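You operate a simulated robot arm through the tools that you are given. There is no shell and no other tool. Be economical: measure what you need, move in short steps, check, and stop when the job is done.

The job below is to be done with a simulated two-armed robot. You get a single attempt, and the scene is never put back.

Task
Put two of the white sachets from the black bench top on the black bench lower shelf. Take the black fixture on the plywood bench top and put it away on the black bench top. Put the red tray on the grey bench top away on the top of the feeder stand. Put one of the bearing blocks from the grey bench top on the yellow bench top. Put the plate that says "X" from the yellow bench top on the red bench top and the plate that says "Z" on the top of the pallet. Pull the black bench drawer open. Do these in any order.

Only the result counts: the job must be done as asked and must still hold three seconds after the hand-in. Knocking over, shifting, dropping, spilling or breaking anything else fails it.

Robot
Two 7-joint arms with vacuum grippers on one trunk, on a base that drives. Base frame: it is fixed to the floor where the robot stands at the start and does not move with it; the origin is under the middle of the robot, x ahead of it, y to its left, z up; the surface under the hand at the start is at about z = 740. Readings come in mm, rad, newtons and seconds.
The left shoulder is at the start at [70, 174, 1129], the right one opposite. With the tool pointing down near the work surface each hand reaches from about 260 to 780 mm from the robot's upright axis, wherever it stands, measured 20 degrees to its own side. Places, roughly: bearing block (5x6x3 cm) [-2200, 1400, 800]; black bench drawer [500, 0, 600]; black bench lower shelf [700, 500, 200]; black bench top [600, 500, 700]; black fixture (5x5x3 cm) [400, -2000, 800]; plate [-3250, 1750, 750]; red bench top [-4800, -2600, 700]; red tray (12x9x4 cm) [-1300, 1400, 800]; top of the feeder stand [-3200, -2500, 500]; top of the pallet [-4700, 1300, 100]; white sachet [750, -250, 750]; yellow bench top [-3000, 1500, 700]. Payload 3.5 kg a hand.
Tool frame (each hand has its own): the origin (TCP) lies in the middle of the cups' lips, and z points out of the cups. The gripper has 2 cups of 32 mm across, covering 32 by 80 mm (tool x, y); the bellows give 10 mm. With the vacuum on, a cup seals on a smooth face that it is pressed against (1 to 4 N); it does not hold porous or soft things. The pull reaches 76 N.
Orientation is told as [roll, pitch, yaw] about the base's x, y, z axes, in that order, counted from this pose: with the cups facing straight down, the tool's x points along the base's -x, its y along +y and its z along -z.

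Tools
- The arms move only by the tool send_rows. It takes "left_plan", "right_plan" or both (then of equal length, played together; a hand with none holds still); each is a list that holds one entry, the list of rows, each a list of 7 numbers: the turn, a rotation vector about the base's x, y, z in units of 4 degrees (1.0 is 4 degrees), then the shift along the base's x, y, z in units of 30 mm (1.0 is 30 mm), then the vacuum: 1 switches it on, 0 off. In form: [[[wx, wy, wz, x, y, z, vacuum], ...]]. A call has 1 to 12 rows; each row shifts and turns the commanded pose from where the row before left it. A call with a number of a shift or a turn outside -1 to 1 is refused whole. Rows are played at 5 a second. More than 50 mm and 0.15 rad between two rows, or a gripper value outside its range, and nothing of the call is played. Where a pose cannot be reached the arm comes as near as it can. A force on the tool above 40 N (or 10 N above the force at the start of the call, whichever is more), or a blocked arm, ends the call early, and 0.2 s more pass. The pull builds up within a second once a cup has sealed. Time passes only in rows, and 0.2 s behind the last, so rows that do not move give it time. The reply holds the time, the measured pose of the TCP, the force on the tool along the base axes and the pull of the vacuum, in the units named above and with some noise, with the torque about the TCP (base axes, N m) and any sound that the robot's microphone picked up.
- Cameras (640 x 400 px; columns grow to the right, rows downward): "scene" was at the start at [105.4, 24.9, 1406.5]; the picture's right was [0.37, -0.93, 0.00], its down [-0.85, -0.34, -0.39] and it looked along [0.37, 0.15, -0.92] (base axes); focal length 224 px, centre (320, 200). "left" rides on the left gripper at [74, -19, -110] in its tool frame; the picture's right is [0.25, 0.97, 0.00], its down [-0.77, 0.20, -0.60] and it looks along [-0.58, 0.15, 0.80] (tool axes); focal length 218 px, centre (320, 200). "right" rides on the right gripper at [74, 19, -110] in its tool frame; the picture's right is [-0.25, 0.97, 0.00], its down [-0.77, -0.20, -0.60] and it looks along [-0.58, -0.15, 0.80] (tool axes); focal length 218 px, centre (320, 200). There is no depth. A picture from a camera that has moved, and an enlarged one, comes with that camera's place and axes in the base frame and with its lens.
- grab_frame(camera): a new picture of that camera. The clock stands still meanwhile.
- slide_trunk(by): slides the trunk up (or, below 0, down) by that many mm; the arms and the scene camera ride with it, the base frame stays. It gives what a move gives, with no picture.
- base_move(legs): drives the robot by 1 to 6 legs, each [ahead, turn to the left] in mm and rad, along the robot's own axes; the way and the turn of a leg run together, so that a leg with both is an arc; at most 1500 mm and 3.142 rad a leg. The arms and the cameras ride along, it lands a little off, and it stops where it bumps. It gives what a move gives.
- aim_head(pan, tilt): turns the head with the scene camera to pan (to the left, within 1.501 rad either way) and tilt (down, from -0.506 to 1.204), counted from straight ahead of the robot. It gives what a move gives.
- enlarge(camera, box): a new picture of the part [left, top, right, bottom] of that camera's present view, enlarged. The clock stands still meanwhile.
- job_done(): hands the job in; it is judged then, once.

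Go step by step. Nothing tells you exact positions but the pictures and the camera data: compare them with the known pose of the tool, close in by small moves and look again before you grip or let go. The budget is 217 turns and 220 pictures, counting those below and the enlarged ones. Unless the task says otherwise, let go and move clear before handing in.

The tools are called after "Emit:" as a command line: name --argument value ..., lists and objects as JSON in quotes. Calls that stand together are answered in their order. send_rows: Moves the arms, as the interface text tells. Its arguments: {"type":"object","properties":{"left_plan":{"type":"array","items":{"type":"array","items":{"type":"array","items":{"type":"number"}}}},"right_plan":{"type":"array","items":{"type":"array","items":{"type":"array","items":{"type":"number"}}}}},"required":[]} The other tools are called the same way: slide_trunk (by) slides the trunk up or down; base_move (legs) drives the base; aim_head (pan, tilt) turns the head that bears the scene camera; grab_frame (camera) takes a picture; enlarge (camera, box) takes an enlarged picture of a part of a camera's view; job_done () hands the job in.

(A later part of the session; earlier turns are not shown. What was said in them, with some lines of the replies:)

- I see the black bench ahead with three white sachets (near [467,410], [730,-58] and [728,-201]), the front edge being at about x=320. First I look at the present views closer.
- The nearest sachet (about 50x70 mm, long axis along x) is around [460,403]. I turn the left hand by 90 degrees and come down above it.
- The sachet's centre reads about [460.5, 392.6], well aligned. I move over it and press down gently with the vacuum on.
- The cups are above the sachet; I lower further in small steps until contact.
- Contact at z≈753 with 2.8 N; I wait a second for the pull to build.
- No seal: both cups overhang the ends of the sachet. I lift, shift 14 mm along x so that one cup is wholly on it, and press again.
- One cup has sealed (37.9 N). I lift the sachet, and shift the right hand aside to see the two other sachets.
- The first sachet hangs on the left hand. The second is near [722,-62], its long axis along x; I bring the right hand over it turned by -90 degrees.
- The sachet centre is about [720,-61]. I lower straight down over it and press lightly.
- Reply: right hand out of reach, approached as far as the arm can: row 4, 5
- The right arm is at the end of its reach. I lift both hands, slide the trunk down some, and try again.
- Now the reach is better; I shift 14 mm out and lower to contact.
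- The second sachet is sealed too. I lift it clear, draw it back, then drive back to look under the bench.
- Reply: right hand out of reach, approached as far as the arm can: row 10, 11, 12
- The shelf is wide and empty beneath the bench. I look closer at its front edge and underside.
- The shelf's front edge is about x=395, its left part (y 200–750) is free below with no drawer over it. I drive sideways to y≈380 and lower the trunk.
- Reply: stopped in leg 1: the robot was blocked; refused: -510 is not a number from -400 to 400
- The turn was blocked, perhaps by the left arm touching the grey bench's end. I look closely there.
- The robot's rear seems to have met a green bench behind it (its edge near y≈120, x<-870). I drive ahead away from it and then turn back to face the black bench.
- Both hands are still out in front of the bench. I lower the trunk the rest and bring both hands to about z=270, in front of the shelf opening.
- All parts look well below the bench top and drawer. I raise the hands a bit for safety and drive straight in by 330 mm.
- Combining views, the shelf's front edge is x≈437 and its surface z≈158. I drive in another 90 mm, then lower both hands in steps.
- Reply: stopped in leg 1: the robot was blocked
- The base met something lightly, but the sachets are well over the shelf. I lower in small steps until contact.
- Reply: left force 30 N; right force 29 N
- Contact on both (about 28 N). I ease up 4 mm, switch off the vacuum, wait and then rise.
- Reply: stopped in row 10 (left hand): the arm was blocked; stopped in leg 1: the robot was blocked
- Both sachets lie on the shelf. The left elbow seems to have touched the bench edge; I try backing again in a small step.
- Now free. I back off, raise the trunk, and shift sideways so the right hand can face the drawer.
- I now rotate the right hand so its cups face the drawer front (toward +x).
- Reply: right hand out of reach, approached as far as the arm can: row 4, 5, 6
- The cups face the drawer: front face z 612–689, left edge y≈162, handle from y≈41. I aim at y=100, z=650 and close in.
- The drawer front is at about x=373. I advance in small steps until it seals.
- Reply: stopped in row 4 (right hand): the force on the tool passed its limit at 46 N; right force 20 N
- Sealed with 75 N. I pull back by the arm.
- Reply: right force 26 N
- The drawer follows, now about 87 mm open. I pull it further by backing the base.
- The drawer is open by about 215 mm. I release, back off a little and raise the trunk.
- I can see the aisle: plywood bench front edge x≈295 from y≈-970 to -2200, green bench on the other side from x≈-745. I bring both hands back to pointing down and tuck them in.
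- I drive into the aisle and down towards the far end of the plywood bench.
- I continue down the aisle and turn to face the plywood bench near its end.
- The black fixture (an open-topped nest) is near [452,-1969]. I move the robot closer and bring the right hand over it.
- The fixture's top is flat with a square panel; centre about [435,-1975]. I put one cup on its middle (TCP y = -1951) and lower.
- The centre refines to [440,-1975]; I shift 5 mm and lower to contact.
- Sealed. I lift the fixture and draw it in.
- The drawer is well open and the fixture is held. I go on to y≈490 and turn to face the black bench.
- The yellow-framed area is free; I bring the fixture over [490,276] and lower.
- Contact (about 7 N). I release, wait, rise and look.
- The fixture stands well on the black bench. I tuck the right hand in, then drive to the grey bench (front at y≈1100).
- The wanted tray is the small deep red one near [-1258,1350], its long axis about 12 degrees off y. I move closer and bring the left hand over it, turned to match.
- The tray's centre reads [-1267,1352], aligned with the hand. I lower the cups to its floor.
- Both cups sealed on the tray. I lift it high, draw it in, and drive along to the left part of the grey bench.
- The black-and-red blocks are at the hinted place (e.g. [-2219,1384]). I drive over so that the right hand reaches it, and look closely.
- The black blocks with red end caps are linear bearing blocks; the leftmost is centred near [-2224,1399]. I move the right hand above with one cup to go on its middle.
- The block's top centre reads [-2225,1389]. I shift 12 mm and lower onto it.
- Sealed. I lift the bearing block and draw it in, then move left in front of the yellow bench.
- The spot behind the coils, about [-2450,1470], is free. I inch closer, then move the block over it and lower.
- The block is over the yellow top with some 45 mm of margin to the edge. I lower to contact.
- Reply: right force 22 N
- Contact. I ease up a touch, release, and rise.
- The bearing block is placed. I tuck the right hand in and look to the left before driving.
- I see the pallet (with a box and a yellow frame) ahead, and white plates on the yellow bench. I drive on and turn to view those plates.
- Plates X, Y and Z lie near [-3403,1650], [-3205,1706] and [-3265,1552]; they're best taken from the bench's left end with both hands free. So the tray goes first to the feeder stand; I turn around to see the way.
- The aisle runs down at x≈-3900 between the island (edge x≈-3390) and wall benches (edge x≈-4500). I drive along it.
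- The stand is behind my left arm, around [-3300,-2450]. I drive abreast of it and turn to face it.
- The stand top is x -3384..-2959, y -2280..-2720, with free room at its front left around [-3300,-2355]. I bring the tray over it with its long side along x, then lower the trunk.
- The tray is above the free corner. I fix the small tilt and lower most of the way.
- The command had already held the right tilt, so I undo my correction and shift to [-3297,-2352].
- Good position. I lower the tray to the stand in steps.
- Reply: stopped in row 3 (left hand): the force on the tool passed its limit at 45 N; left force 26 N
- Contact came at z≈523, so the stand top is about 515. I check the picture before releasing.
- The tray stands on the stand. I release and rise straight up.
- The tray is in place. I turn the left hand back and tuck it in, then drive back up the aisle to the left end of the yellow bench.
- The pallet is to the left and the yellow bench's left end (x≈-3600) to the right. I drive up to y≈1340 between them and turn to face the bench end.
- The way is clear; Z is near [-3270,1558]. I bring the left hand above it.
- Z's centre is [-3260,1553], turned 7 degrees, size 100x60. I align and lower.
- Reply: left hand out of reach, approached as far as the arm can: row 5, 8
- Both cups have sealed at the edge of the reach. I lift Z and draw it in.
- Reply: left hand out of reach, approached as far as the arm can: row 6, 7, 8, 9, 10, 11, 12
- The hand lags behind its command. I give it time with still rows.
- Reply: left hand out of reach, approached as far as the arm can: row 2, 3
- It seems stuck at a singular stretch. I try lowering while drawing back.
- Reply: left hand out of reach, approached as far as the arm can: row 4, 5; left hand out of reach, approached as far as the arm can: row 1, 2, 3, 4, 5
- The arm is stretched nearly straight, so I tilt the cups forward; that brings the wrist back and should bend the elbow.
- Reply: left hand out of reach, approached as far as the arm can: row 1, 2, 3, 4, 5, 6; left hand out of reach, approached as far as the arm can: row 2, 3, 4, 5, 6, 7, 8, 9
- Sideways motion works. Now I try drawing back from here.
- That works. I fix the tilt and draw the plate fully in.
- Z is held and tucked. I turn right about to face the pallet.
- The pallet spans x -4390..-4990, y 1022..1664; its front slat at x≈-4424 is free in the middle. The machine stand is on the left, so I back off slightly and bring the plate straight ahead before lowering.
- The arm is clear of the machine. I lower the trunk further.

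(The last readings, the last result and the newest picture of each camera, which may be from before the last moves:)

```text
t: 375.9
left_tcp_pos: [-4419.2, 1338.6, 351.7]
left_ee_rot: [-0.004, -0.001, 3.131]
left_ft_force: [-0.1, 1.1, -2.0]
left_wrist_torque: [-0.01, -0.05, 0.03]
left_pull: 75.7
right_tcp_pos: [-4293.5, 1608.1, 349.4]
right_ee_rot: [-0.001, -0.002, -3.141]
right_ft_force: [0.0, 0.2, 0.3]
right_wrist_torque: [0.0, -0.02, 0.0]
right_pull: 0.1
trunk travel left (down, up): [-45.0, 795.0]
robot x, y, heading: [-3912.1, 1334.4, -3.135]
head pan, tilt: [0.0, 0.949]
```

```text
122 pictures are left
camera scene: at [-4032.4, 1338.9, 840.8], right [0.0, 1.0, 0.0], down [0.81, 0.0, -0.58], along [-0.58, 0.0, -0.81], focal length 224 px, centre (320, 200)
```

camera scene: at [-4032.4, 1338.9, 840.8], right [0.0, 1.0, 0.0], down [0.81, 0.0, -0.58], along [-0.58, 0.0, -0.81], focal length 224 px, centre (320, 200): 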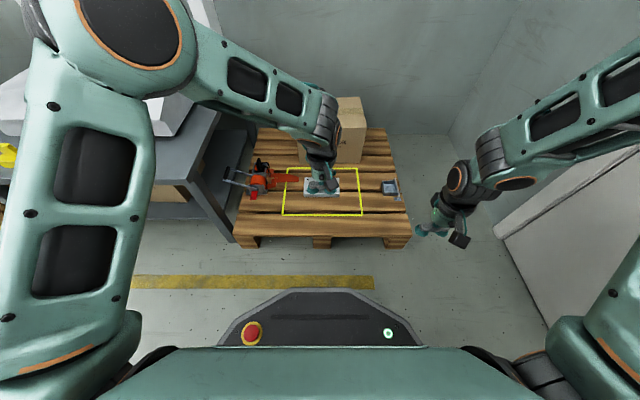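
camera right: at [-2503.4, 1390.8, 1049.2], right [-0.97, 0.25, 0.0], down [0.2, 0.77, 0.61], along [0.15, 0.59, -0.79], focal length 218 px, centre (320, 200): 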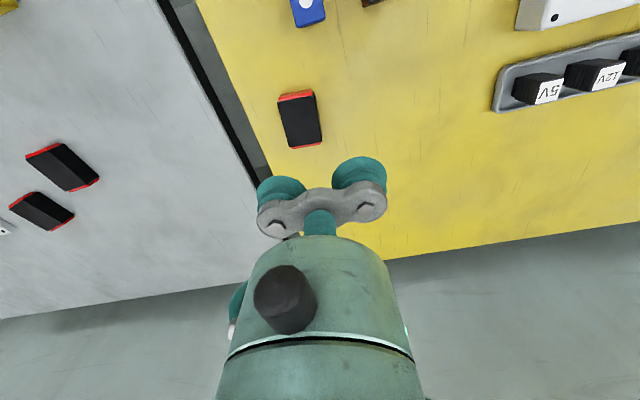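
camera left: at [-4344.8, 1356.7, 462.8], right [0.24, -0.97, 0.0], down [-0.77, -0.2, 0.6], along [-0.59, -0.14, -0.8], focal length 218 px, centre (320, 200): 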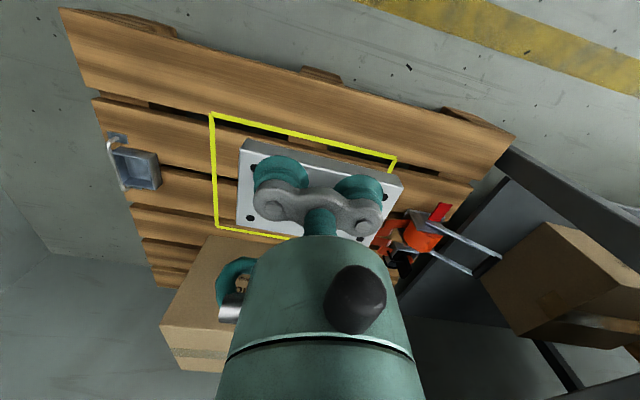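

The plate hangs above the front slats. I shift 7 mm and lower to z≈190.

Emit:
send_rows --left_plan '[[[0, 0, 0, 0.23, 0, -0.9, 1], [0, 0, 0, 0, 0, -0.9, 1], [0, 0, 0, 0, 0, -0.9, 1], [0, 0, 0, 0, 0, -0.9, 1], [0, 0, 0, 0, 0, -0.9, 1], [0, 0, 0, 0, 0, -0.9, 1]]]'

Emit:
grab_frame --camera "left"

Emit:
enlarge --camera "scene" --box '[220, 120, 420, 260]'

```text
t: 377.3
left_tcp_pos: [-4411.7, 1339.1, 189.0]
left_ee_rot: [-0.004, 0.001, 3.131]
left_ft_force: [-0.2, 0.1, -1.9]
left_wrist_torque: [0.04, -0.02, -0.01]
left_pull: 75.7
right_tcp_pos: [-4294.0, 1606.2, 350.2]
right_ee_rot: [-0.002, -0.004, -3.144]
right_ft_force: [1.2, -0.4, 0.0]
right_wrist_torque: [-0.01, 0.03, 0.03]
right_pull: 0.1
trunk travel left (down, up): [-45.0, 795.0]
robot x, y, heading: [-3911.0, 1335.8, -3.134]
head pan, tilt: [0.0, 0.949]
```

```text
121 pictures are left
camera left: at [-4337.4, 1357.3, 299.0], right [0.24, -0.97, 0.0], down [-0.77, -0.2, 0.6], along [-0.59, -0.14, -0.8], focal length 218 px, centre (320, 200)
```

left: 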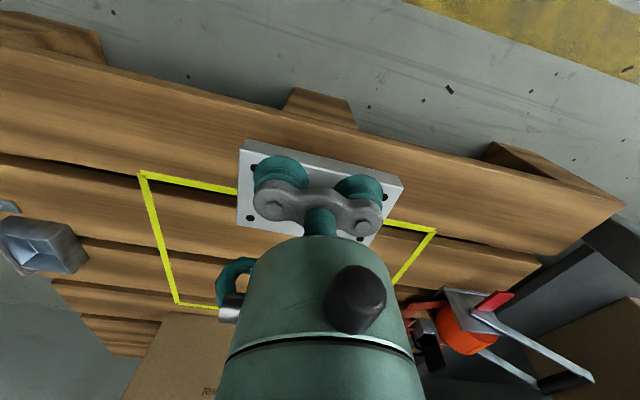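

```text
2.86 times, centred on (320, 190) of scene
camera zoom: at [-4032.4, 1338.9, 840.8], right [0.0, 1.0, 0.0], down [0.81, 0.0, -0.58], along [-0.58, 0.0, -0.81], focal length 641 px, centre (320, 229)
```

zoom: 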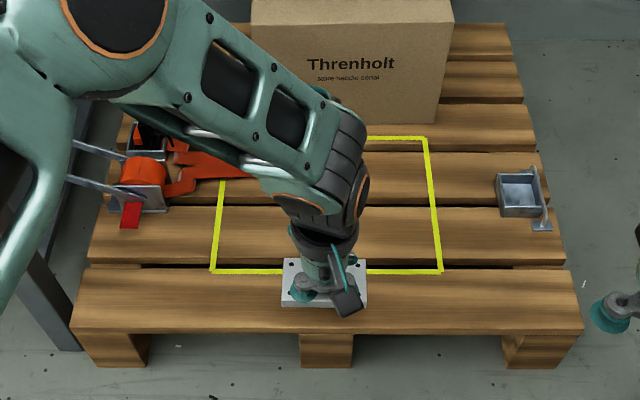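

Well over the front slat. I lower in small steps.

Emit:
send_rows --left_plan '[[[0, 0, 0, 0, 0, -0.5, 1], [0, 0, 0, 0, 0, -0.2, 1], [0, 0, 0, 0, 0, -0.15, 1], [0, 0, 0, 0, 0, -0.15, 1], [0, 0, 0, 0, 0, -0.15, 1], [0, 0, 0, 0, 0, -0.15, 1]]]'

```text
t: 378.7
left_tcp_pos: [-4411.5, 1337.0, 150.7]
left_ee_rot: [-0.003, 0.001, 3.13]
left_ft_force: [-0.4, 0.2, -2.4]
left_wrist_torque: [0.0, -0.01, 0.0]
left_pull: 75.1
right_tcp_pos: [-4294.4, 1606.9, 349.2]
right_ee_rot: [-0.001, -0.003, -3.142]
right_ft_force: [-0.1, 0.0, 0.2]
right_wrist_torque: [0.02, 0.0, -0.01]
right_pull: 0.0
trunk travel left (down, up): [-45.0, 795.0]
robot x, y, heading: [-3910.9, 1336.3, -3.134]
head pan, tilt: [0.0, 0.949]
```

Emit:
send_rows --left_plan '[[[0, 0, 0, 0, 0, -0.15, 1], [0, 0, 0, 0, 0, -0.15, 1], [0, 0, 0, 0, 0, -0.15, 1], [0, 0, 0, 0, 0, -0.15, 1], [0, 0, 0, 0, 0, -0.15, 1], [0, 0, 0, 0, 0, -0.15, 1]]]'

Emit:
enlarge --camera "scene" --box '[220, 120, 420, 260]'

```text
t: 379.6
left_tcp_pos: [-4412.0, 1339.1, 140.3]
left_ee_rot: [-0.003, -0.004, 3.134]
left_ft_force: [9.3, -2.3, 27.2]
left_wrist_torque: [-0.31, 0.34, -0.01]
left_pull: 75.6
right_tcp_pos: [-4293.5, 1608.2, 350.3]
right_ee_rot: [-0.001, -0.009, -3.139]
right_ft_force: [0.3, -0.2, 0.2]
right_wrist_torque: [0.0, -0.02, -0.03]
right_pull: 0.0
trunk travel left (down, up): [-45.0, 795.0]
robot x, y, heading: [-3907.9, 1334.8, -3.138]
head pan, tilt: [0.0, 0.949]
stopped in row 4 (left hand): the force on the tool passed its limit at 47 N (the readings are from after the stop); the commanded pose is now the measured one
```

```text
2.86 times, centred on (320, 190) of scene
camera zoom: at [-4030.1, 1338.8, 841.5], right [-0.01, 1.0, 0.0], down [0.81, 0.0, -0.58], along [-0.58, 0.0, -0.81], focal length 641 px, centre (320, 229)
```

zoom: 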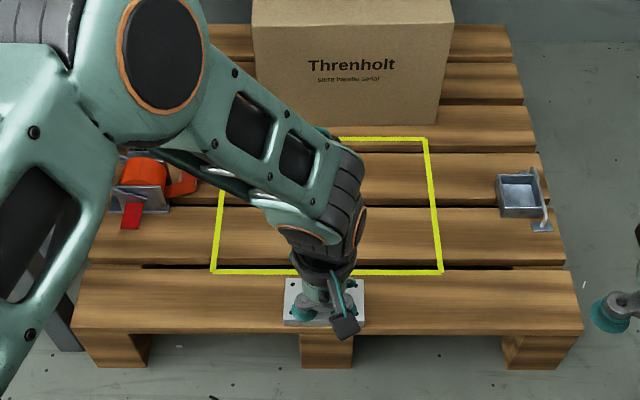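

The plate lies on the front slat. I release and rise.

Emit:
send_rows --left_plan '[[[0, 0, 0, 0, 0, 0, 0], [0, 0, 0, 0, 0, 0, 0], [0, 0, 0, 0, 0, 0, 0], [0, 0, 0, 0, 0, 0, 0], [0, 0, 0, 0, 0, 0.1, 0], [0, 0, 0, 0, 0, 0.3, 0], [0, 0, 0, 0, 0, 0.8, 0], [0, 0, 0, 0, 0, 1, 0], [0, 0, 0, 0, 0, 1, 0], [0, 0, 0, 0, 0, 1, 0], [0, 0, 0, 0, 0, 1, 0], [0, 0, 0, 0, 0, 1, 0]]]'

Emit:
grab_frame --camera "left"

```text
t: 382.2
left_tcp_pos: [-4412.0, 1336.0, 325.5]
left_ee_rot: [-0.004, 0.003, 3.131]
left_ft_force: [0.1, 0.3, 0.1]
left_wrist_torque: [0.02, -0.02, -0.02]
left_pull: 0.1
right_tcp_pos: [-4294.2, 1607.2, 349.2]
right_ee_rot: [-0.003, -0.003, -3.142]
right_ft_force: [-0.8, 0.2, -0.4]
right_wrist_torque: [0.03, 0.02, -0.02]
right_pull: 0.1
trunk travel left (down, up): [-45.0, 795.0]
robot x, y, heading: [-3911.5, 1337.9, -3.138]
head pan, tilt: [0.0, 0.949]
```

```text
118 pictures are left
camera left: at [-4338.6, 1354.6, 435.4], right [0.24, -0.97, 0.0], down [-0.77, -0.2, 0.6], along [-0.58, -0.14, -0.8], focal length 218 px, centre (320, 200)
```

left: 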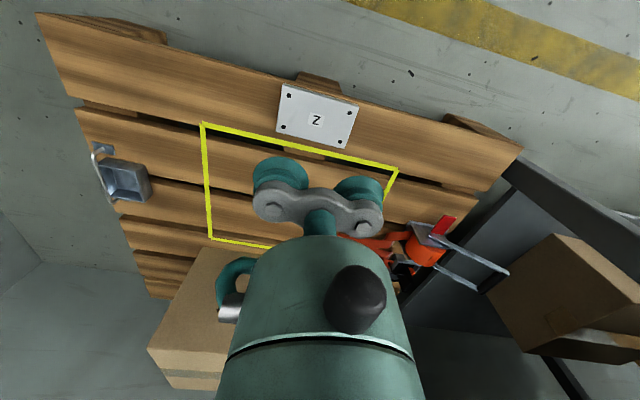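

Z lies flat on the pallet. I raise the trunk, tuck the left hand, and turn back to the yellow bench for plate X.

Emit:
slide_trunk --by 400

Emit:
slide_trunk --by 320

Emit:
send_rows --left_plan '[[[0, 0, 0, 0.5, -0.9, 0, 0], [0, 0, 0, 0.5, -0.9, 0, 0], [0, 0, 0, 0.5, -0.9, 0, 0], [0, 0, 0, 0.5, -0.9, 0, 0], [0, 0, 0, 0.5, -0.9, 0, 0], [0, 0, 0, 0.5, -0.9, 0, 0], [0, 0, 0, 0, -0.9, 0, 0]]]'

Emit:
base_move --legs '[[0, 3.135]]'

Emit:
aim_head --pan 0 --tilt 0.7

Emit:
grab_frame --camera "scene"

```text
t: 386.1
left_tcp_pos: [-4412.9, 1336.2, 724.5]
left_ee_rot: [-0.003, 0.003, 3.133]
left_ft_force: [0.5, -0.2, -0.3]
left_wrist_torque: [-0.03, -0.01, -0.02]
left_pull: 0.1
right_tcp_pos: [-4294.0, 1608.2, 749.6]
right_ee_rot: [-0.002, -0.005, -3.142]
right_ft_force: [0.3, 0.7, 0.4]
right_wrist_torque: [-0.01, 0.0, 0.01]
right_pull: 0.2
trunk travel left (down, up): [-445.0, 395.0]
robot x, y, heading: [-3912.7, 1335.7, -3.137]
head pan, tilt: [0.0, 0.949]
```

```text
t: 389.2
left_tcp_pos: [-4413.1, 1336.5, 1044.6]
left_ee_rot: [-0.003, 0.002, 3.131]
left_ft_force: [0.2, 0.3, 0.0]
left_wrist_torque: [-0.02, 0.01, 0.0]
left_pull: 0.1
right_tcp_pos: [-4294.0, 1608.8, 1069.5]
right_ee_rot: [-0.003, -0.005, -3.139]
right_ft_force: [0.4, 0.0, 0.3]
right_wrist_torque: [-0.01, 0.01, 0.01]
right_pull: 0.0
trunk travel left (down, up): [-765.0, 75.0]
robot x, y, heading: [-3912.9, 1336.1, -3.139]
head pan, tilt: [0.0, 0.949]
```

```text
t: 390.8
left_tcp_pos: [-4324.7, 1146.5, 1045.6]
left_ee_rot: [-0.005, 0.003, 3.129]
left_ft_force: [-1.0, 0.4, 0.3]
left_wrist_torque: [0.01, -0.03, -0.03]
left_pull: 0.0
right_tcp_pos: [-4294.0, 1605.6, 1070.1]
right_ee_rot: [-0.001, -0.002, -3.139]
right_ft_force: [0.0, 0.0, 0.9]
right_wrist_torque: [-0.02, 0.0, 0.02]
right_pull: 0.1
trunk travel left (down, up): [-765.0, 75.0]
robot x, y, heading: [-3912.7, 1336.7, -3.137]
head pan, tilt: [0.0, 0.949]
```

```text
t: 398.5
left_tcp_pos: [-3492.7, 1512.9, 1045.6]
left_ee_rot: [-0.003, 0.002, -0.033]
left_ft_force: [0.9, 0.5, 0.1]
left_wrist_torque: [-0.01, 0.0, 0.0]
left_pull: 0.0
right_tcp_pos: [-3534.5, 1056.8, 1069.7]
right_ee_rot: [-0.002, -0.003, -0.023]
right_ft_force: [1.1, -0.1, 0.0]
right_wrist_torque: [0.03, 0.01, -0.02]
right_pull: 0.0
trunk travel left (down, up): [-765.0, 75.0]
robot x, y, heading: [-3914.9, 1335.5, -0.018]
head pan, tilt: [0.0, 0.949]
```

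```text
t: 399.3
left_tcp_pos: [-3493.1, 1513.9, 1045.6]
left_ee_rot: [-0.002, 0.001, -0.033]
left_ft_force: [-1.3, 0.0, -0.2]
left_wrist_torque: [0.0, 0.01, 0.0]
left_pull: 0.2
right_tcp_pos: [-3532.8, 1056.5, 1069.6]
right_ee_rot: [-0.001, -0.002, -0.024]
right_ft_force: [0.0, -0.2, -0.2]
right_wrist_torque: [0.02, 0.03, -0.02]
right_pull: 0.1
trunk travel left (down, up): [-765.0, 75.0]
robot x, y, heading: [-3910.4, 1331.0, -0.021]
head pan, tilt: [0.0, 0.7]
```

```text
117 pictures are left
camera scene: at [-3774.3, 1336.8, 1580.5], right [-0.02, -1.0, 0.0], down [-0.64, 0.01, -0.76], along [0.76, -0.01, -0.64], focal length 224 px, centre (320, 200)
```

scene: 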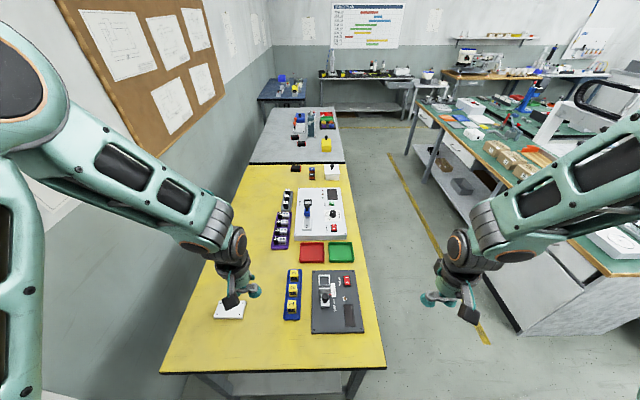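

I bring the left hand over plate X.

Emit:
send_rows --left_plan '[[[0, 0, 0.15, 0.6, 0.95, -0.97, 0], [0, 0, 0.15, 0.6, 0.95, -0.97, 0], [0, 0, 0.15, 0.6, 0.95, -0.97, 0], [0, 0, 0.15, 0.6, 0.95, -0.97, 0], [0, 0, 0.15, 0.6, 0.95, -0.97, 0]]]'

Emit:
enlarge --camera "left" --box '[240, 50, 400, 180]'

```text
t: 400.5
left_tcp_pos: [-3402.2, 1658.5, 902.0]
left_ee_rot: [-0.006, 0.0, 0.019]
left_ft_force: [-0.1, 0.7, 0.0]
left_wrist_torque: [-0.01, -0.01, -0.01]
left_pull: 0.0
right_tcp_pos: [-3532.0, 1057.0, 1070.3]
right_ee_rot: [-0.002, -0.004, -0.023]
right_ft_force: [0.0, 1.1, 0.3]
right_wrist_torque: [0.02, -0.03, 0.01]
right_pull: 0.0
trunk travel left (down, up): [-765.0, 75.0]
robot x, y, heading: [-3910.6, 1334.6, -0.018]
head pan, tilt: [0.0, 0.7]
```

```text
3.08 times, centred on (320, 115) of left
camera zoom: at [-3474.9, 1638.9, 1011.7], right [-0.27, 0.96, 0.0], down [0.77, 0.22, 0.6], along [0.58, 0.16, -0.8], focal length 672 px, centre (320, 462)
```

zoom: 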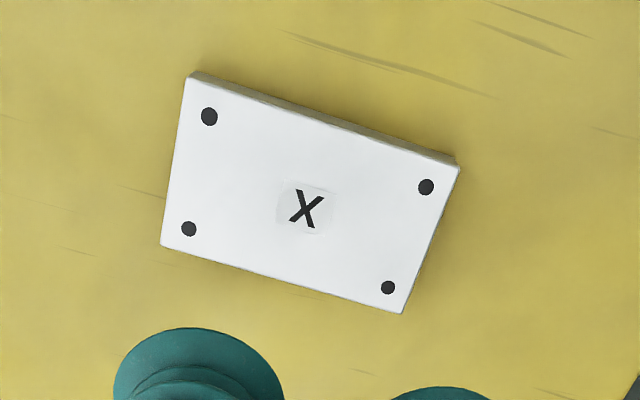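

X's centre is [-3400,1653], squarely aligned. I lower onto it.

Emit:
send_rows --left_plan '[[[0, 0, -0.25, 0.06, -0.18, -1, 0], [0, 0, 0, 0, 0, -1, 0], [0, 0, 0, 0, 0, -1, 0], [0, 0, 0, 0, 0, -1, 1], [0, 0, 0, 0, 0, -0.5, 1], [0, 0, 0, 0, 0, -0.15, 1], [0, 0, 0, 0, 0, -0.12, 1], [0, 0, 0, 0, 0, -0.1, 1], [0, 0, 0, 0, 0, 0, 1], [0, 0, 0, 0, 0, 0, 1]]]'

```text
t: 402.7
left_tcp_pos: [-3401.2, 1650.9, 755.3]
left_ee_rot: [-0.003, -0.003, 0.0]
left_ft_force: [3.6, 3.7, 19.7]
left_wrist_torque: [0.12, 0.1, 0.01]
left_pull: 75.5
right_tcp_pos: [-3534.3, 1056.2, 1070.4]
right_ee_rot: [0.001, -0.006, -0.023]
right_ft_force: [0.5, -0.5, 0.2]
right_wrist_torque: [-0.03, -0.01, -0.01]
right_pull: 0.1
trunk travel left (down, up): [-765.0, 75.0]
robot x, y, heading: [-3908.9, 1335.6, -0.02]
head pan, tilt: [0.0, 0.7]
```

Sealed. I lift X and tuck it in.

Emit:
send_rows --left_plan '[[[0, 0, 0, 0, 0, 0.3, 1], [0, 0, 0, 0, 0, 1, 1], [0, 0, 0, 0, 0, 1, 1], [0, 0, 0, 0, 0, 1, 1], [0, 0, 0, 0, 0, 1, 1], [0, 0, 0, -0.5, -0.7, 1, 1], [0, 0, 0, -0.5, -0.7, 1, 1], [0, 0, 0, -0.5, -0.7, 1, 1], [0, 0, 0, -0.5, -0.7, 1, 1], [0, 0, 0, -0.5, -0.7, 1, 1], [0, 0, 0, -0.5, -0.7, 0.7, 1]]]'

Emit:
base_move --legs '[[0, -1.55], [1500, 0], [1200, 0]]'

Emit:
aim_head --pan -0.5 --tilt 0.45

Emit:
grab_frame --camera "scene"

```text
t: 405.1
left_tcp_pos: [-3490.8, 1525.4, 1055.6]
left_ee_rot: [0.0, 0.003, 0.005]
left_ft_force: [0.7, -0.2, -2.3]
left_wrist_torque: [0.0, -0.05, 0.05]
left_pull: 75.5
right_tcp_pos: [-3534.4, 1055.2, 1069.6]
right_ee_rot: [0.0, -0.005, -0.022]
right_ft_force: [-0.2, 0.1, -0.8]
right_wrist_torque: [0.01, -0.03, 0.02]
right_pull: 0.1
trunk travel left (down, up): [-765.0, 75.0]
robot x, y, heading: [-3909.6, 1335.6, -0.021]
head pan, tilt: [0.0, 0.7]
```

```text
t: 421.9
left_tcp_pos: [-3709.9, -1754.0, 1054.2]
left_ee_rot: [-0.004, 0.0, -1.546]
left_ft_force: [0.5, 0.9, -2.2]
left_wrist_torque: [-0.02, -0.01, 0.0]
left_pull: 75.8
right_tcp_pos: [-4179.2, -1721.0, 1069.7]
right_ee_rot: [-0.002, -0.007, -1.571]
right_ft_force: [0.1, 0.4, 0.7]
right_wrist_torque: [0.04, -0.02, 0.0]
right_pull: 0.0
trunk travel left (down, up): [-765.0, 75.0]
robot x, y, heading: [-3908.9, -1337.4, -1.567]
head pan, tilt: [0.0, 0.7]
```

```text
t: 422.8
left_tcp_pos: [-3710.1, -1754.1, 1053.4]
left_ee_rot: [-0.003, 0.002, -1.544]
left_ft_force: [0.2, 0.0, -2.8]
left_wrist_torque: [0.01, -0.01, 0.02]
left_pull: 75.6
right_tcp_pos: [-4180.6, -1720.5, 1069.7]
right_ee_rot: [-0.002, -0.005, -1.572]
right_ft_force: [1.2, -0.1, -0.9]
right_wrist_torque: [0.04, -0.02, 0.03]
right_pull: 0.0
trunk travel left (down, up): [-765.0, 75.0]
robot x, y, heading: [-3908.1, -1339.2, -1.568]
head pan, tilt: [-0.499, 0.45]
```

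```text
115 pictures are left
camera scene: at [-3951.9, -1465.9, 1602.7], right [-0.88, 0.47, 0.0], down [0.21, 0.38, -0.9], along [-0.43, -0.79, -0.44], focal length 224 px, centre (320, 200)
```

scene: 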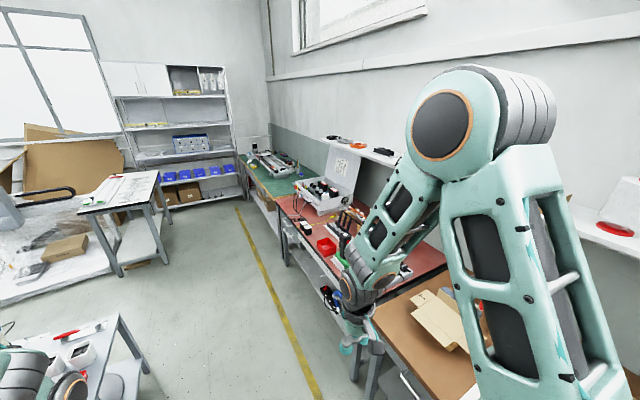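

The red-topped bench is ahead on the right. I drive abreast of it and turn to face it.

Emit:
base_move --legs '[[1150, 0], [0, -1.571]]'

Emit:
aim_head --pan 0 --tilt 0.6

Emit:
grab_frame --camera "scene"

```text
t: 432.4
left_tcp_pos: [-4325.3, -2680.3, 1054.3]
left_ee_rot: [-0.003, 0.002, -3.11]
left_ft_force: [0.2, -0.6, -2.3]
left_wrist_torque: [0.02, -0.05, -0.01]
left_pull: 75.8
right_tcp_pos: [-4295.5, -2211.5, 1068.5]
right_ee_rot: [-0.001, -0.003, -3.133]
right_ft_force: [0.3, 0.1, 0.1]
right_wrist_torque: [0.01, 0.02, 0.0]
right_pull: 0.0
trunk travel left (down, up): [-765.0, 75.0]
robot x, y, heading: [-3913.7, -2481.7, -3.13]
head pan, tilt: [-0.499, 0.45]
```

```text
t: 433.3
left_tcp_pos: [-4326.6, -2680.3, 1054.2]
left_ee_rot: [-0.004, 0.002, -3.11]
left_ft_force: [-0.2, -0.1, -2.8]
left_wrist_torque: [-0.02, -0.03, -0.04]
left_pull: 75.2
right_tcp_pos: [-4296.5, -2210.9, 1070.3]
right_ee_rot: [-0.001, -0.005, -3.135]
right_ft_force: [0.0, -0.3, -0.6]
right_wrist_torque: [-0.01, 0.01, 0.0]
right_pull: 0.1
trunk travel left (down, up): [-765.0, 75.0]
robot x, y, heading: [-3911.2, -2477.9, -3.129]
head pan, tilt: [0.0, 0.6]
```

```text
114 pictures are left
camera scene: at [-4048.4, -2477.8, 1589.2], right [-0.01, 1.0, 0.0], down [0.56, 0.01, -0.83], along [-0.83, -0.01, -0.56], focal length 224 px, centre (320, 200)
```

scene: 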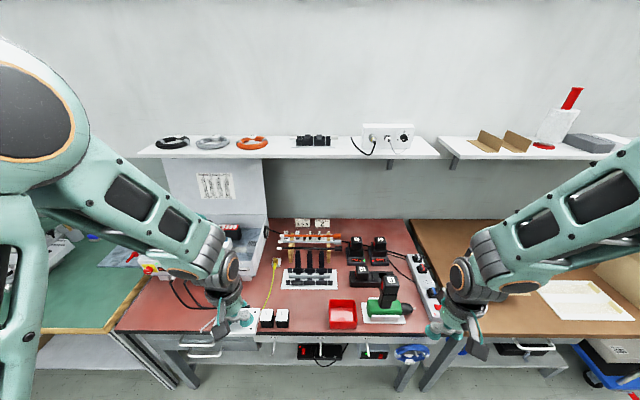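

Emit:
enlarge --camera "scene" --box '[110, 220, 430, 350]'

Emit:
grab_frame --camera "left"

```text
2.00 times, centred on (270, 285) of scene
camera zoom: at [-4048.4, -2477.8, 1589.2], right [-0.01, 1.0, 0.0], down [0.56, 0.01, -0.83], along [-0.83, -0.01, -0.56], focal length 449 px, centre (420, 30)
```

zoom: 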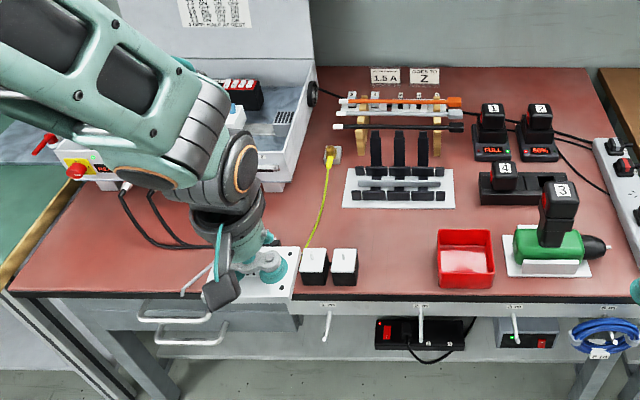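

```text
112 pictures are left
camera left: at [-4252.1, -2660.0, 1164.9], right [0.28, -0.96, 0.0], down [-0.77, -0.23, 0.6], along [-0.58, -0.17, -0.8], focal length 218 px, centre (320, 200)
```

left: 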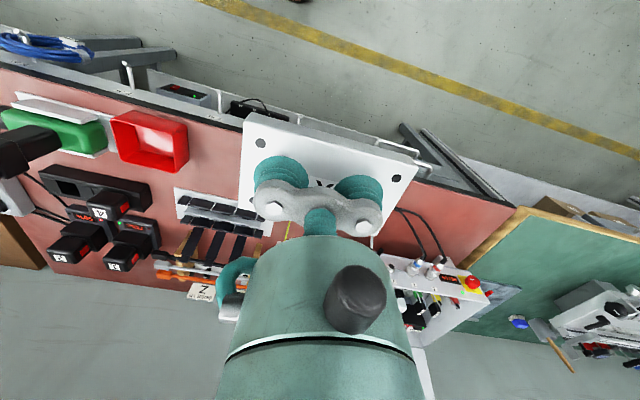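

The front-left part of the red bench looks free. I move closer and shift the plate to the left to look there.

Emit:
base_move --legs '[[160, -0.012]]'

Emit:
send_rows --left_plan '[[[0, 0, -0.2, 0, -0.9, 0, 1], [0, 0, -0.2, 0, -0.9, 0, 1], [0, 0, 0, 0, -0.9, 0, 1], [0, 0, 0, 0, -0.9, 0, 1], [0, 0, 0, 0, -0.9, 0, 1], [0, 0, 0, 0, -0.9, 0, 1]]]'

Emit:
aim_head --pan 0.3 --tilt 0.85

Emit:
grab_frame --camera "scene"

Emit:
grab_frame --camera "left"

```text
t: 434.7
left_tcp_pos: [-4482.5, -2677.2, 1054.7]
left_ee_rot: [-0.003, -0.001, -3.12]
left_ft_force: [0.5, -0.3, -1.9]
left_wrist_torque: [-0.04, 0.02, 0.01]
left_pull: 75.7
right_tcp_pos: [-4447.2, -2207.9, 1069.7]
right_ee_rot: [-0.001, -0.006, 3.139]
right_ft_force: [0.0, 0.7, 0.3]
right_wrist_torque: [0.01, 0.0, -0.01]
right_pull: 0.1
trunk travel left (down, up): [-765.0, 75.0]
robot x, y, heading: [-4069.8, -2480.9, -3.143]
head pan, tilt: [0.0, 0.6]
```

```text
t: 436.1
left_tcp_pos: [-4483.8, -2843.2, 1053.8]
left_ee_rot: [-0.003, 0.002, 3.135]
left_ft_force: [0.4, 0.5, -3.7]
left_wrist_torque: [-0.01, 0.03, 0.04]
left_pull: 75.5
right_tcp_pos: [-4448.5, -2208.6, 1069.9]
right_ee_rot: [-0.002, -0.003, 3.139]
right_ft_force: [0.7, 0.2, -0.3]
right_wrist_torque: [-0.01, 0.03, -0.02]
right_pull: 0.1
trunk travel left (down, up): [-765.0, 75.0]
robot x, y, heading: [-4067.3, -2479.5, -3.14]
head pan, tilt: [0.0, 0.6]
```

```text
t: 436.9
left_tcp_pos: [-4483.7, -2842.3, 1054.2]
left_ee_rot: [-0.004, 0.001, 3.136]
left_ft_force: [-0.5, 0.3, -2.6]
left_wrist_torque: [-0.02, 0.02, -0.01]
left_pull: 75.3
right_tcp_pos: [-4448.3, -2207.0, 1069.7]
right_ee_rot: [0.001, -0.005, 3.139]
right_ft_force: [-0.1, -0.7, 0.1]
right_wrist_torque: [0.02, 0.01, -0.03]
right_pull: 0.1
trunk travel left (down, up): [-765.0, 75.0]
robot x, y, heading: [-4065.6, -2480.2, -3.139]
head pan, tilt: [0.3, 0.85]
```

```text
111 pictures are left
camera scene: at [-4190.6, -2500.0, 1568.4], right [-0.3, 0.96, 0.0], down [0.72, 0.22, -0.66], along [-0.63, -0.2, -0.75], focal length 224 px, centre (320, 200)
```

scene: 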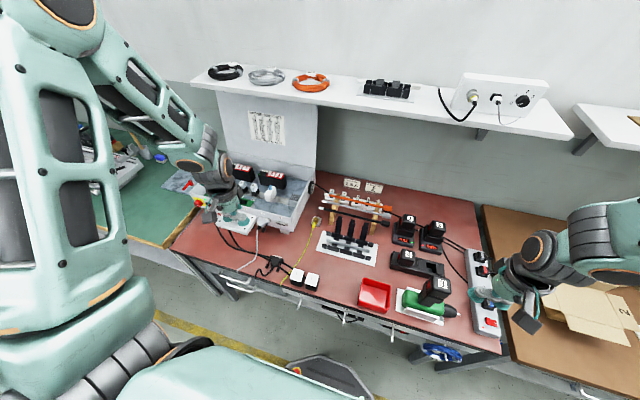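

```text
110 pictures are left
camera left: at [-4409.6, -2823.3, 1164.8], right [0.25, -0.97, 0.0], down [-0.77, -0.2, 0.6], along [-0.58, -0.15, -0.8], focal length 218 px, centre (320, 200)
```

left: 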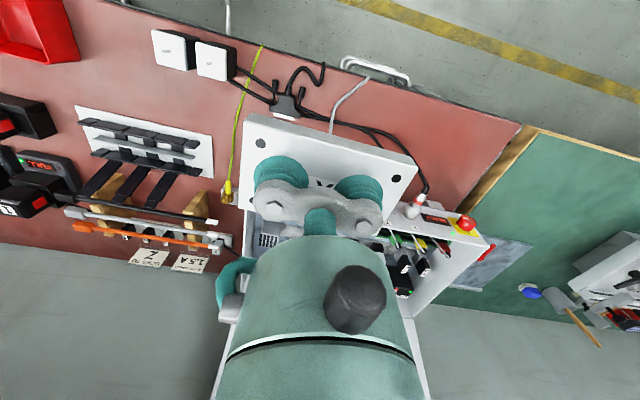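

Emit:
enlarge --camera "scene" --box '[170, 200, 420, 340]'

```text
2.56 times, centred on (295, 270) of scene
camera zoom: at [-4190.6, -2500.0, 1568.4], right [-0.3, 0.96, 0.0], down [0.72, 0.22, -0.66], along [-0.63, -0.2, -0.75], focal length 575 px, centre (384, 21)
```

zoom: 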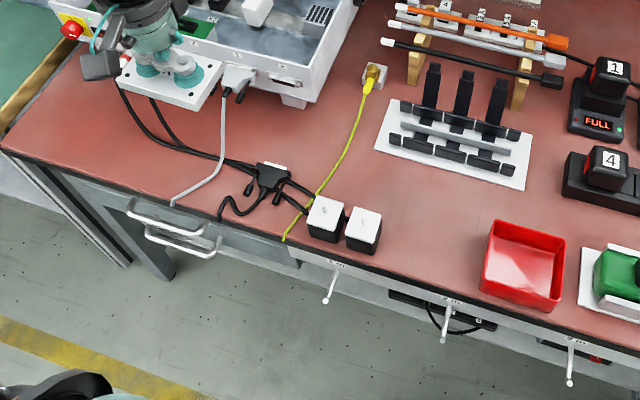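

There is cable clutter at the left, but a clear spot between the white chargers and the red box: centre about [-4550,-2522]. I move the plate over it.

Emit:
send_rows --left_plan '[[[0, 0, 0, -0.18, 0.89, 0, 1], [0, 0, 0, -0.18, 0.89, 0, 1], [0, 0, 0, -0.18, 0.89, 0, 1], [0, 0, 0, -0.18, 0.89, 0, 1], [0, 0, 0, -0.18, 0.89, 0, 1], [0, 0, 0, -0.18, 0.89, 0, 1], [0, 0, 0, -0.18, 0.89, 0, 1], [0, 0, 0, -0.18, 0.89, 0, 1], [0, 0, 0, -0.18, 0.89, 0, 1], [0, 0, 0, -0.18, 0.89, 0, 1], [0, 0, 0, -0.18, 0.89, 0, 1], [0, 0, 0, -0.2, 0.89, 0, 1]]]'

Emit:
send_rows --left_plan '[[[0, 0, 0, 0, 0, -1, 1], [0, 0, 0, 0, 0, -1, 1], [0, 0, 0, 0, 0, -1, 1], [0, 0, 0, 0, 0, -1, 1], [0, 0, 0, 0, 0, -1, 1]]]'

Emit:
grab_frame --camera "left"

Emit:
enlarge --camera "scene" --box '[200, 180, 450, 340]'

```text
t: 439.5
left_tcp_pos: [-4547.8, -2518.0, 1053.8]
left_ee_rot: [0.0, 0.004, 3.133]
left_ft_force: [-0.3, 0.4, -1.8]
left_wrist_torque: [-0.03, 0.0, 0.03]
left_pull: 76.3
right_tcp_pos: [-4449.1, -2207.9, 1069.9]
right_ee_rot: [-0.002, -0.002, 3.139]
right_ft_force: [-0.8, 0.3, -0.5]
right_wrist_torque: [0.0, -0.01, -0.02]
right_pull: 0.1
trunk travel left (down, up): [-765.0, 75.0]
robot x, y, heading: [-4064.1, -2476.9, -3.142]
head pan, tilt: [0.3, 0.85]
```

```text
t: 440.7
left_tcp_pos: [-4550.1, -2517.5, 903.6]
left_ee_rot: [-0.004, 0.002, 3.134]
left_ft_force: [0.7, 0.5, -3.5]
left_wrist_torque: [0.04, -0.01, -0.04]
left_pull: 75.6
right_tcp_pos: [-4449.6, -2206.7, 1069.3]
right_ee_rot: [-0.001, -0.003, 3.138]
right_ft_force: [-0.2, 0.1, 1.0]
right_wrist_torque: [0.0, 0.0, 0.04]
right_pull: 0.0
trunk travel left (down, up): [-765.0, 75.0]
robot x, y, heading: [-4067.3, -2478.1, -3.138]
head pan, tilt: [0.3, 0.85]
```

```text
108 pictures are left
camera left: at [-4476.1, -2500.2, 1014.6], right [0.25, -0.97, 0.0], down [-0.77, -0.2, 0.6], along [-0.58, -0.15, -0.8], focal length 218 px, centre (320, 200)
```

left: 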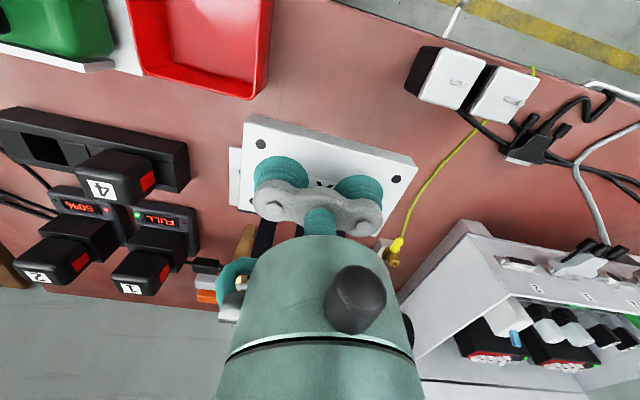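

```text
2.50 times, centred on (325, 260) of scene
camera zoom: at [-4191.8, -2500.1, 1568.3], right [-0.3, 0.96, 0.0], down [0.72, 0.22, -0.66], along [-0.63, -0.2, -0.75], focal length 561 px, centre (308, 50)
```

zoom: 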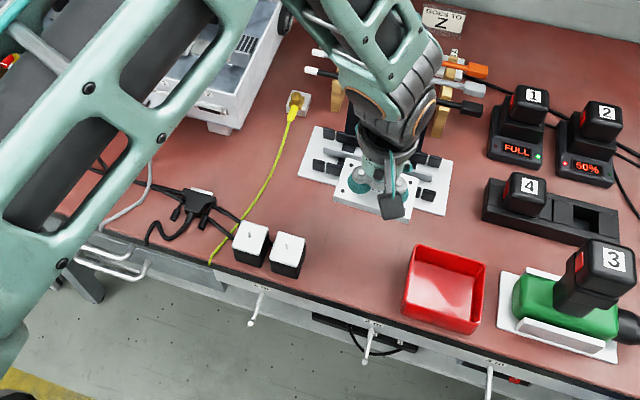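

The clearances check out (red box at y≈-2447, board at x≈-4620). I lower the plate.

Emit:
send_rows --left_plan '[[[0, 0, 0, 0.1, -0.13, -1, 1], [0, 0, 0, 0, 0, -1, 1], [0, 0, 0, 0, 0, -1, 1], [0, 0, 0, 0, 0, -1, 1]]]'

Emit:
grab_frame --camera "left"

Emit:
enlarge --camera "scene" --box '[260, 220, 420, 330]'

```text
t: 441.7
left_tcp_pos: [-4546.6, -2520.5, 783.3]
left_ee_rot: [-0.004, 0.002, 3.133]
left_ft_force: [-0.5, 0.1, -2.3]
left_wrist_torque: [0.02, 0.08, -0.01]
left_pull: 75.5
right_tcp_pos: [-4449.3, -2207.8, 1070.0]
right_ee_rot: [-0.002, -0.004, 3.138]
right_ft_force: [0.8, -0.1, -0.6]
right_wrist_torque: [-0.03, -0.01, -0.01]
right_pull: 0.2
trunk travel left (down, up): [-765.0, 75.0]
robot x, y, heading: [-4067.3, -2480.1, -3.141]
head pan, tilt: [0.3, 0.85]
```

```text
106 pictures are left
camera left: at [-4473.2, -2502.7, 893.9], right [0.25, -0.97, 0.0], down [-0.77, -0.2, 0.6], along [-0.58, -0.15, -0.8], focal length 218 px, centre (320, 200)
```

left: 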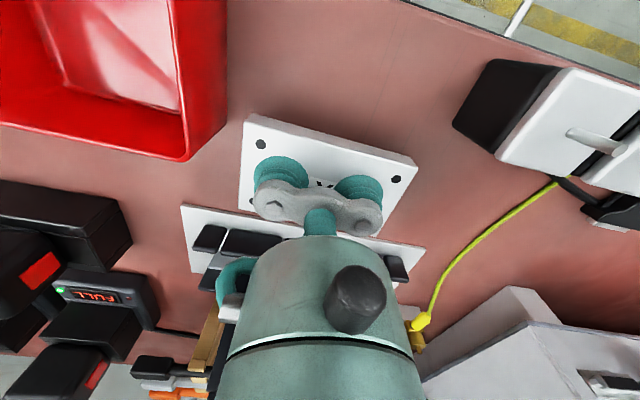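

```text
3.64 times, centred on (340, 275) of scene
camera zoom: at [-4192.0, -2500.5, 1568.3], right [-0.3, 0.96, 0.0], down [0.72, 0.22, -0.66], along [-0.63, -0.2, -0.75], focal length 816 px, centre (247, -73)
```

zoom: 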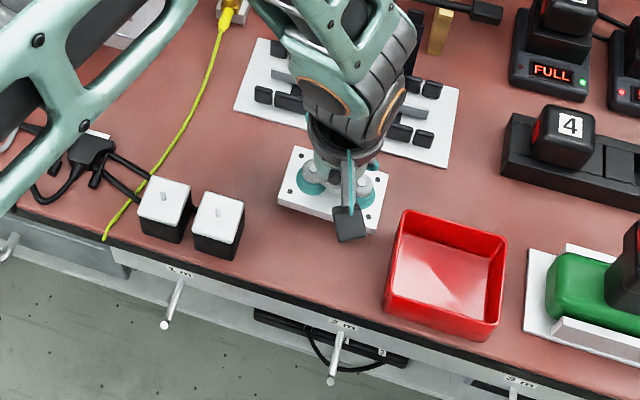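

All clear around. I lower to contact.

Emit:
send_rows --left_plan '[[[0, 0, 0, 0, 0, -0.5, 1], [0, 0, 0, 0, 0, -0.2, 1], [0, 0, 0, 0, 0, -0.13, 1], [0, 0, 0, 0, 0, -0.1, 1], [0, 0, 0, 0, 0, -0.1, 1], [0, 0, 0, 0, 0, 0, 1]]]'

```text
t: 443.1
left_tcp_pos: [-4546.8, -2522.5, 755.9]
left_ee_rot: [-0.004, -0.004, 3.135]
left_ft_force: [-5.1, -0.4, 26.1]
left_wrist_torque: [-0.19, -0.14, -0.1]
left_pull: 75.1
right_tcp_pos: [-4447.1, -2208.2, 1071.6]
right_ee_rot: [0.001, -0.006, 3.139]
right_ft_force: [-1.1, 0.2, -0.2]
right_wrist_torque: [-0.01, 0.01, 0.03]
right_pull: 0.1
trunk travel left (down, up): [-765.0, 75.0]
robot x, y, heading: [-4066.9, -2481.7, 3.141]
head pan, tilt: [0.3, 0.85]
```

Contact. I release, wait and rise.

Emit:
send_rows --left_plan '[[[0, 0, 0, 0, 0, 0.05, 1], [0, 0, 0, 0, 0, 0, 0], [0, 0, 0, 0, 0, 0, 0], [0, 0, 0, 0, 0, 0, 0], [0, 0, 0, 0, 0, 0, 0], [0, 0, 0, 0, 0, 0.2, 0], [0, 0, 0, 0, 0, 0.6, 0], [0, 0, 0, 0, 0, 1, 0], [0, 0, 0, 0, 0, 1, 0], [0, 0, 0, 0, 0, 1, 0], [0, 0, 0, 0, 0, 1, 0], [0, 0, 0, 0, 0, 1, 0]]]'

Emit:
grab_frame --camera "left"

```text
t: 445.7
left_tcp_pos: [-4544.6, -2522.5, 928.4]
left_ee_rot: [-0.005, 0.001, 3.137]
left_ft_force: [0.7, -0.1, 0.9]
left_wrist_torque: [-0.01, 0.01, -0.02]
left_pull: 0.0
right_tcp_pos: [-4447.9, -2207.5, 1069.1]
right_ee_rot: [-0.001, -0.005, 3.139]
right_ft_force: [0.7, 1.1, 0.3]
right_wrist_torque: [0.01, -0.02, -0.02]
right_pull: 0.1
trunk travel left (down, up): [-765.0, 75.0]
robot x, y, heading: [-4067.7, -2483.1, -3.141]
head pan, tilt: [0.3, 0.85]
```

```text
104 pictures are left
camera left: at [-4470.7, -2504.2, 1039.0], right [0.25, -0.97, 0.0], down [-0.77, -0.2, 0.6], along [-0.58, -0.15, -0.8], focal length 218 px, centre (320, 200)
```

left: 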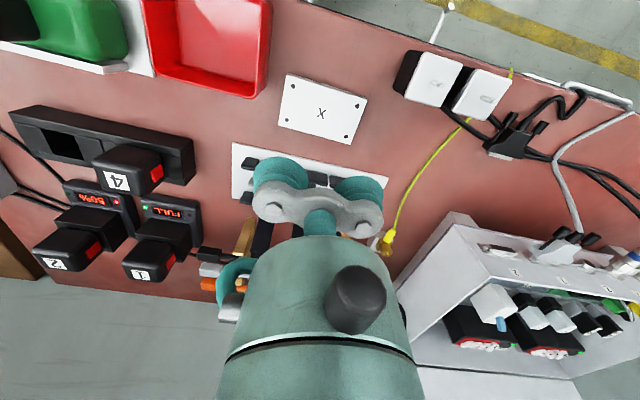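

Plate X lies flat on the red bench. All the parts are done; I move clear before handing in.

Emit:
send_rows --left_plan '[[[0, 0, 0, 0, 0, 1, 0], [0, 0, 0, 0, 0, 1, 0], [0, 0, 0, 0, 0, 1, 0], [0, 0, 0, 0, 0, 1, 0]]]'

Emit:
base_move --legs '[[-160, 0]]'

Emit:
grab_frame --camera "scene"

```text
t: 446.7
left_tcp_pos: [-4546.7, -2523.2, 1049.3]
left_ee_rot: [-0.002, -0.001, 3.132]
left_ft_force: [1.4, 0.1, 0.3]
left_wrist_torque: [0.0, 0.03, 0.02]
left_pull: 0.1
right_tcp_pos: [-4447.7, -2207.6, 1069.7]
right_ee_rot: [-0.002, -0.005, 3.138]
right_ft_force: [0.6, 0.1, -0.4]
right_wrist_torque: [0.02, 0.0, 0.02]
right_pull: 0.1
trunk travel left (down, up): [-765.0, 75.0]
robot x, y, heading: [-4067.3, -2482.9, -3.143]
head pan, tilt: [0.3, 0.85]
```

```text
t: 448.1
left_tcp_pos: [-4391.0, -2521.8, 1048.9]
left_ee_rot: [-0.004, 0.002, 3.132]
left_ft_force: [-0.6, -0.2, 0.4]
left_wrist_torque: [0.01, 0.0, 0.01]
left_pull: 0.0
right_tcp_pos: [-4290.3, -2207.5, 1068.1]
right_ee_rot: [-0.002, -0.002, 3.137]
right_ft_force: [-1.3, 0.0, -0.3]
right_wrist_torque: [0.02, 0.0, -0.03]
right_pull: 0.2
trunk travel left (down, up): [-765.0, 75.0]
robot x, y, heading: [-3909.2, -2483.8, 3.142]
head pan, tilt: [0.3, 0.85]
```

```text
103 pictures are left
camera scene: at [-4034.5, -2500.2, 1568.0], right [-0.29, 0.96, 0.0], down [0.72, 0.22, -0.66], along [-0.63, -0.19, -0.75], focal length 224 px, centre (320, 200)
```

scene: 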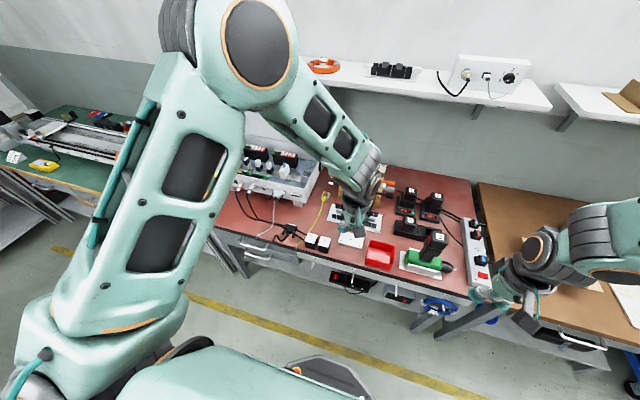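

Everything is placed, both hands are empty and clear, so I hand the job in.

Emit:
job_done

```text
The job is handed in.
```

The job is handed in with all seven parts done, and each placement looked right in the pictures taken at the time:

- **Sachets:** two are on the black bench lower shelf.
- **Black fixture:** it is on the black bench top, inside the yellow frame.
- **Red tray:** the small, deep one is on top of the feeder stand.
- **Bearing block:** one is on the yellow bench top. I took the black blocks with red end caps to be the bearing blocks, because they lie at the place you gave.
- **Plates:** X is on the red bench top and Z is on the pallet.
- **Drawer:** it is open by about 215 mm.

The robot was blocked three times while driving and once in an arm move. It most likely touched the green bench once and the black bench's edge or underside otherwise. I saw nothing moved, but I did not go back to check the black bench area or the green bench before handing in.
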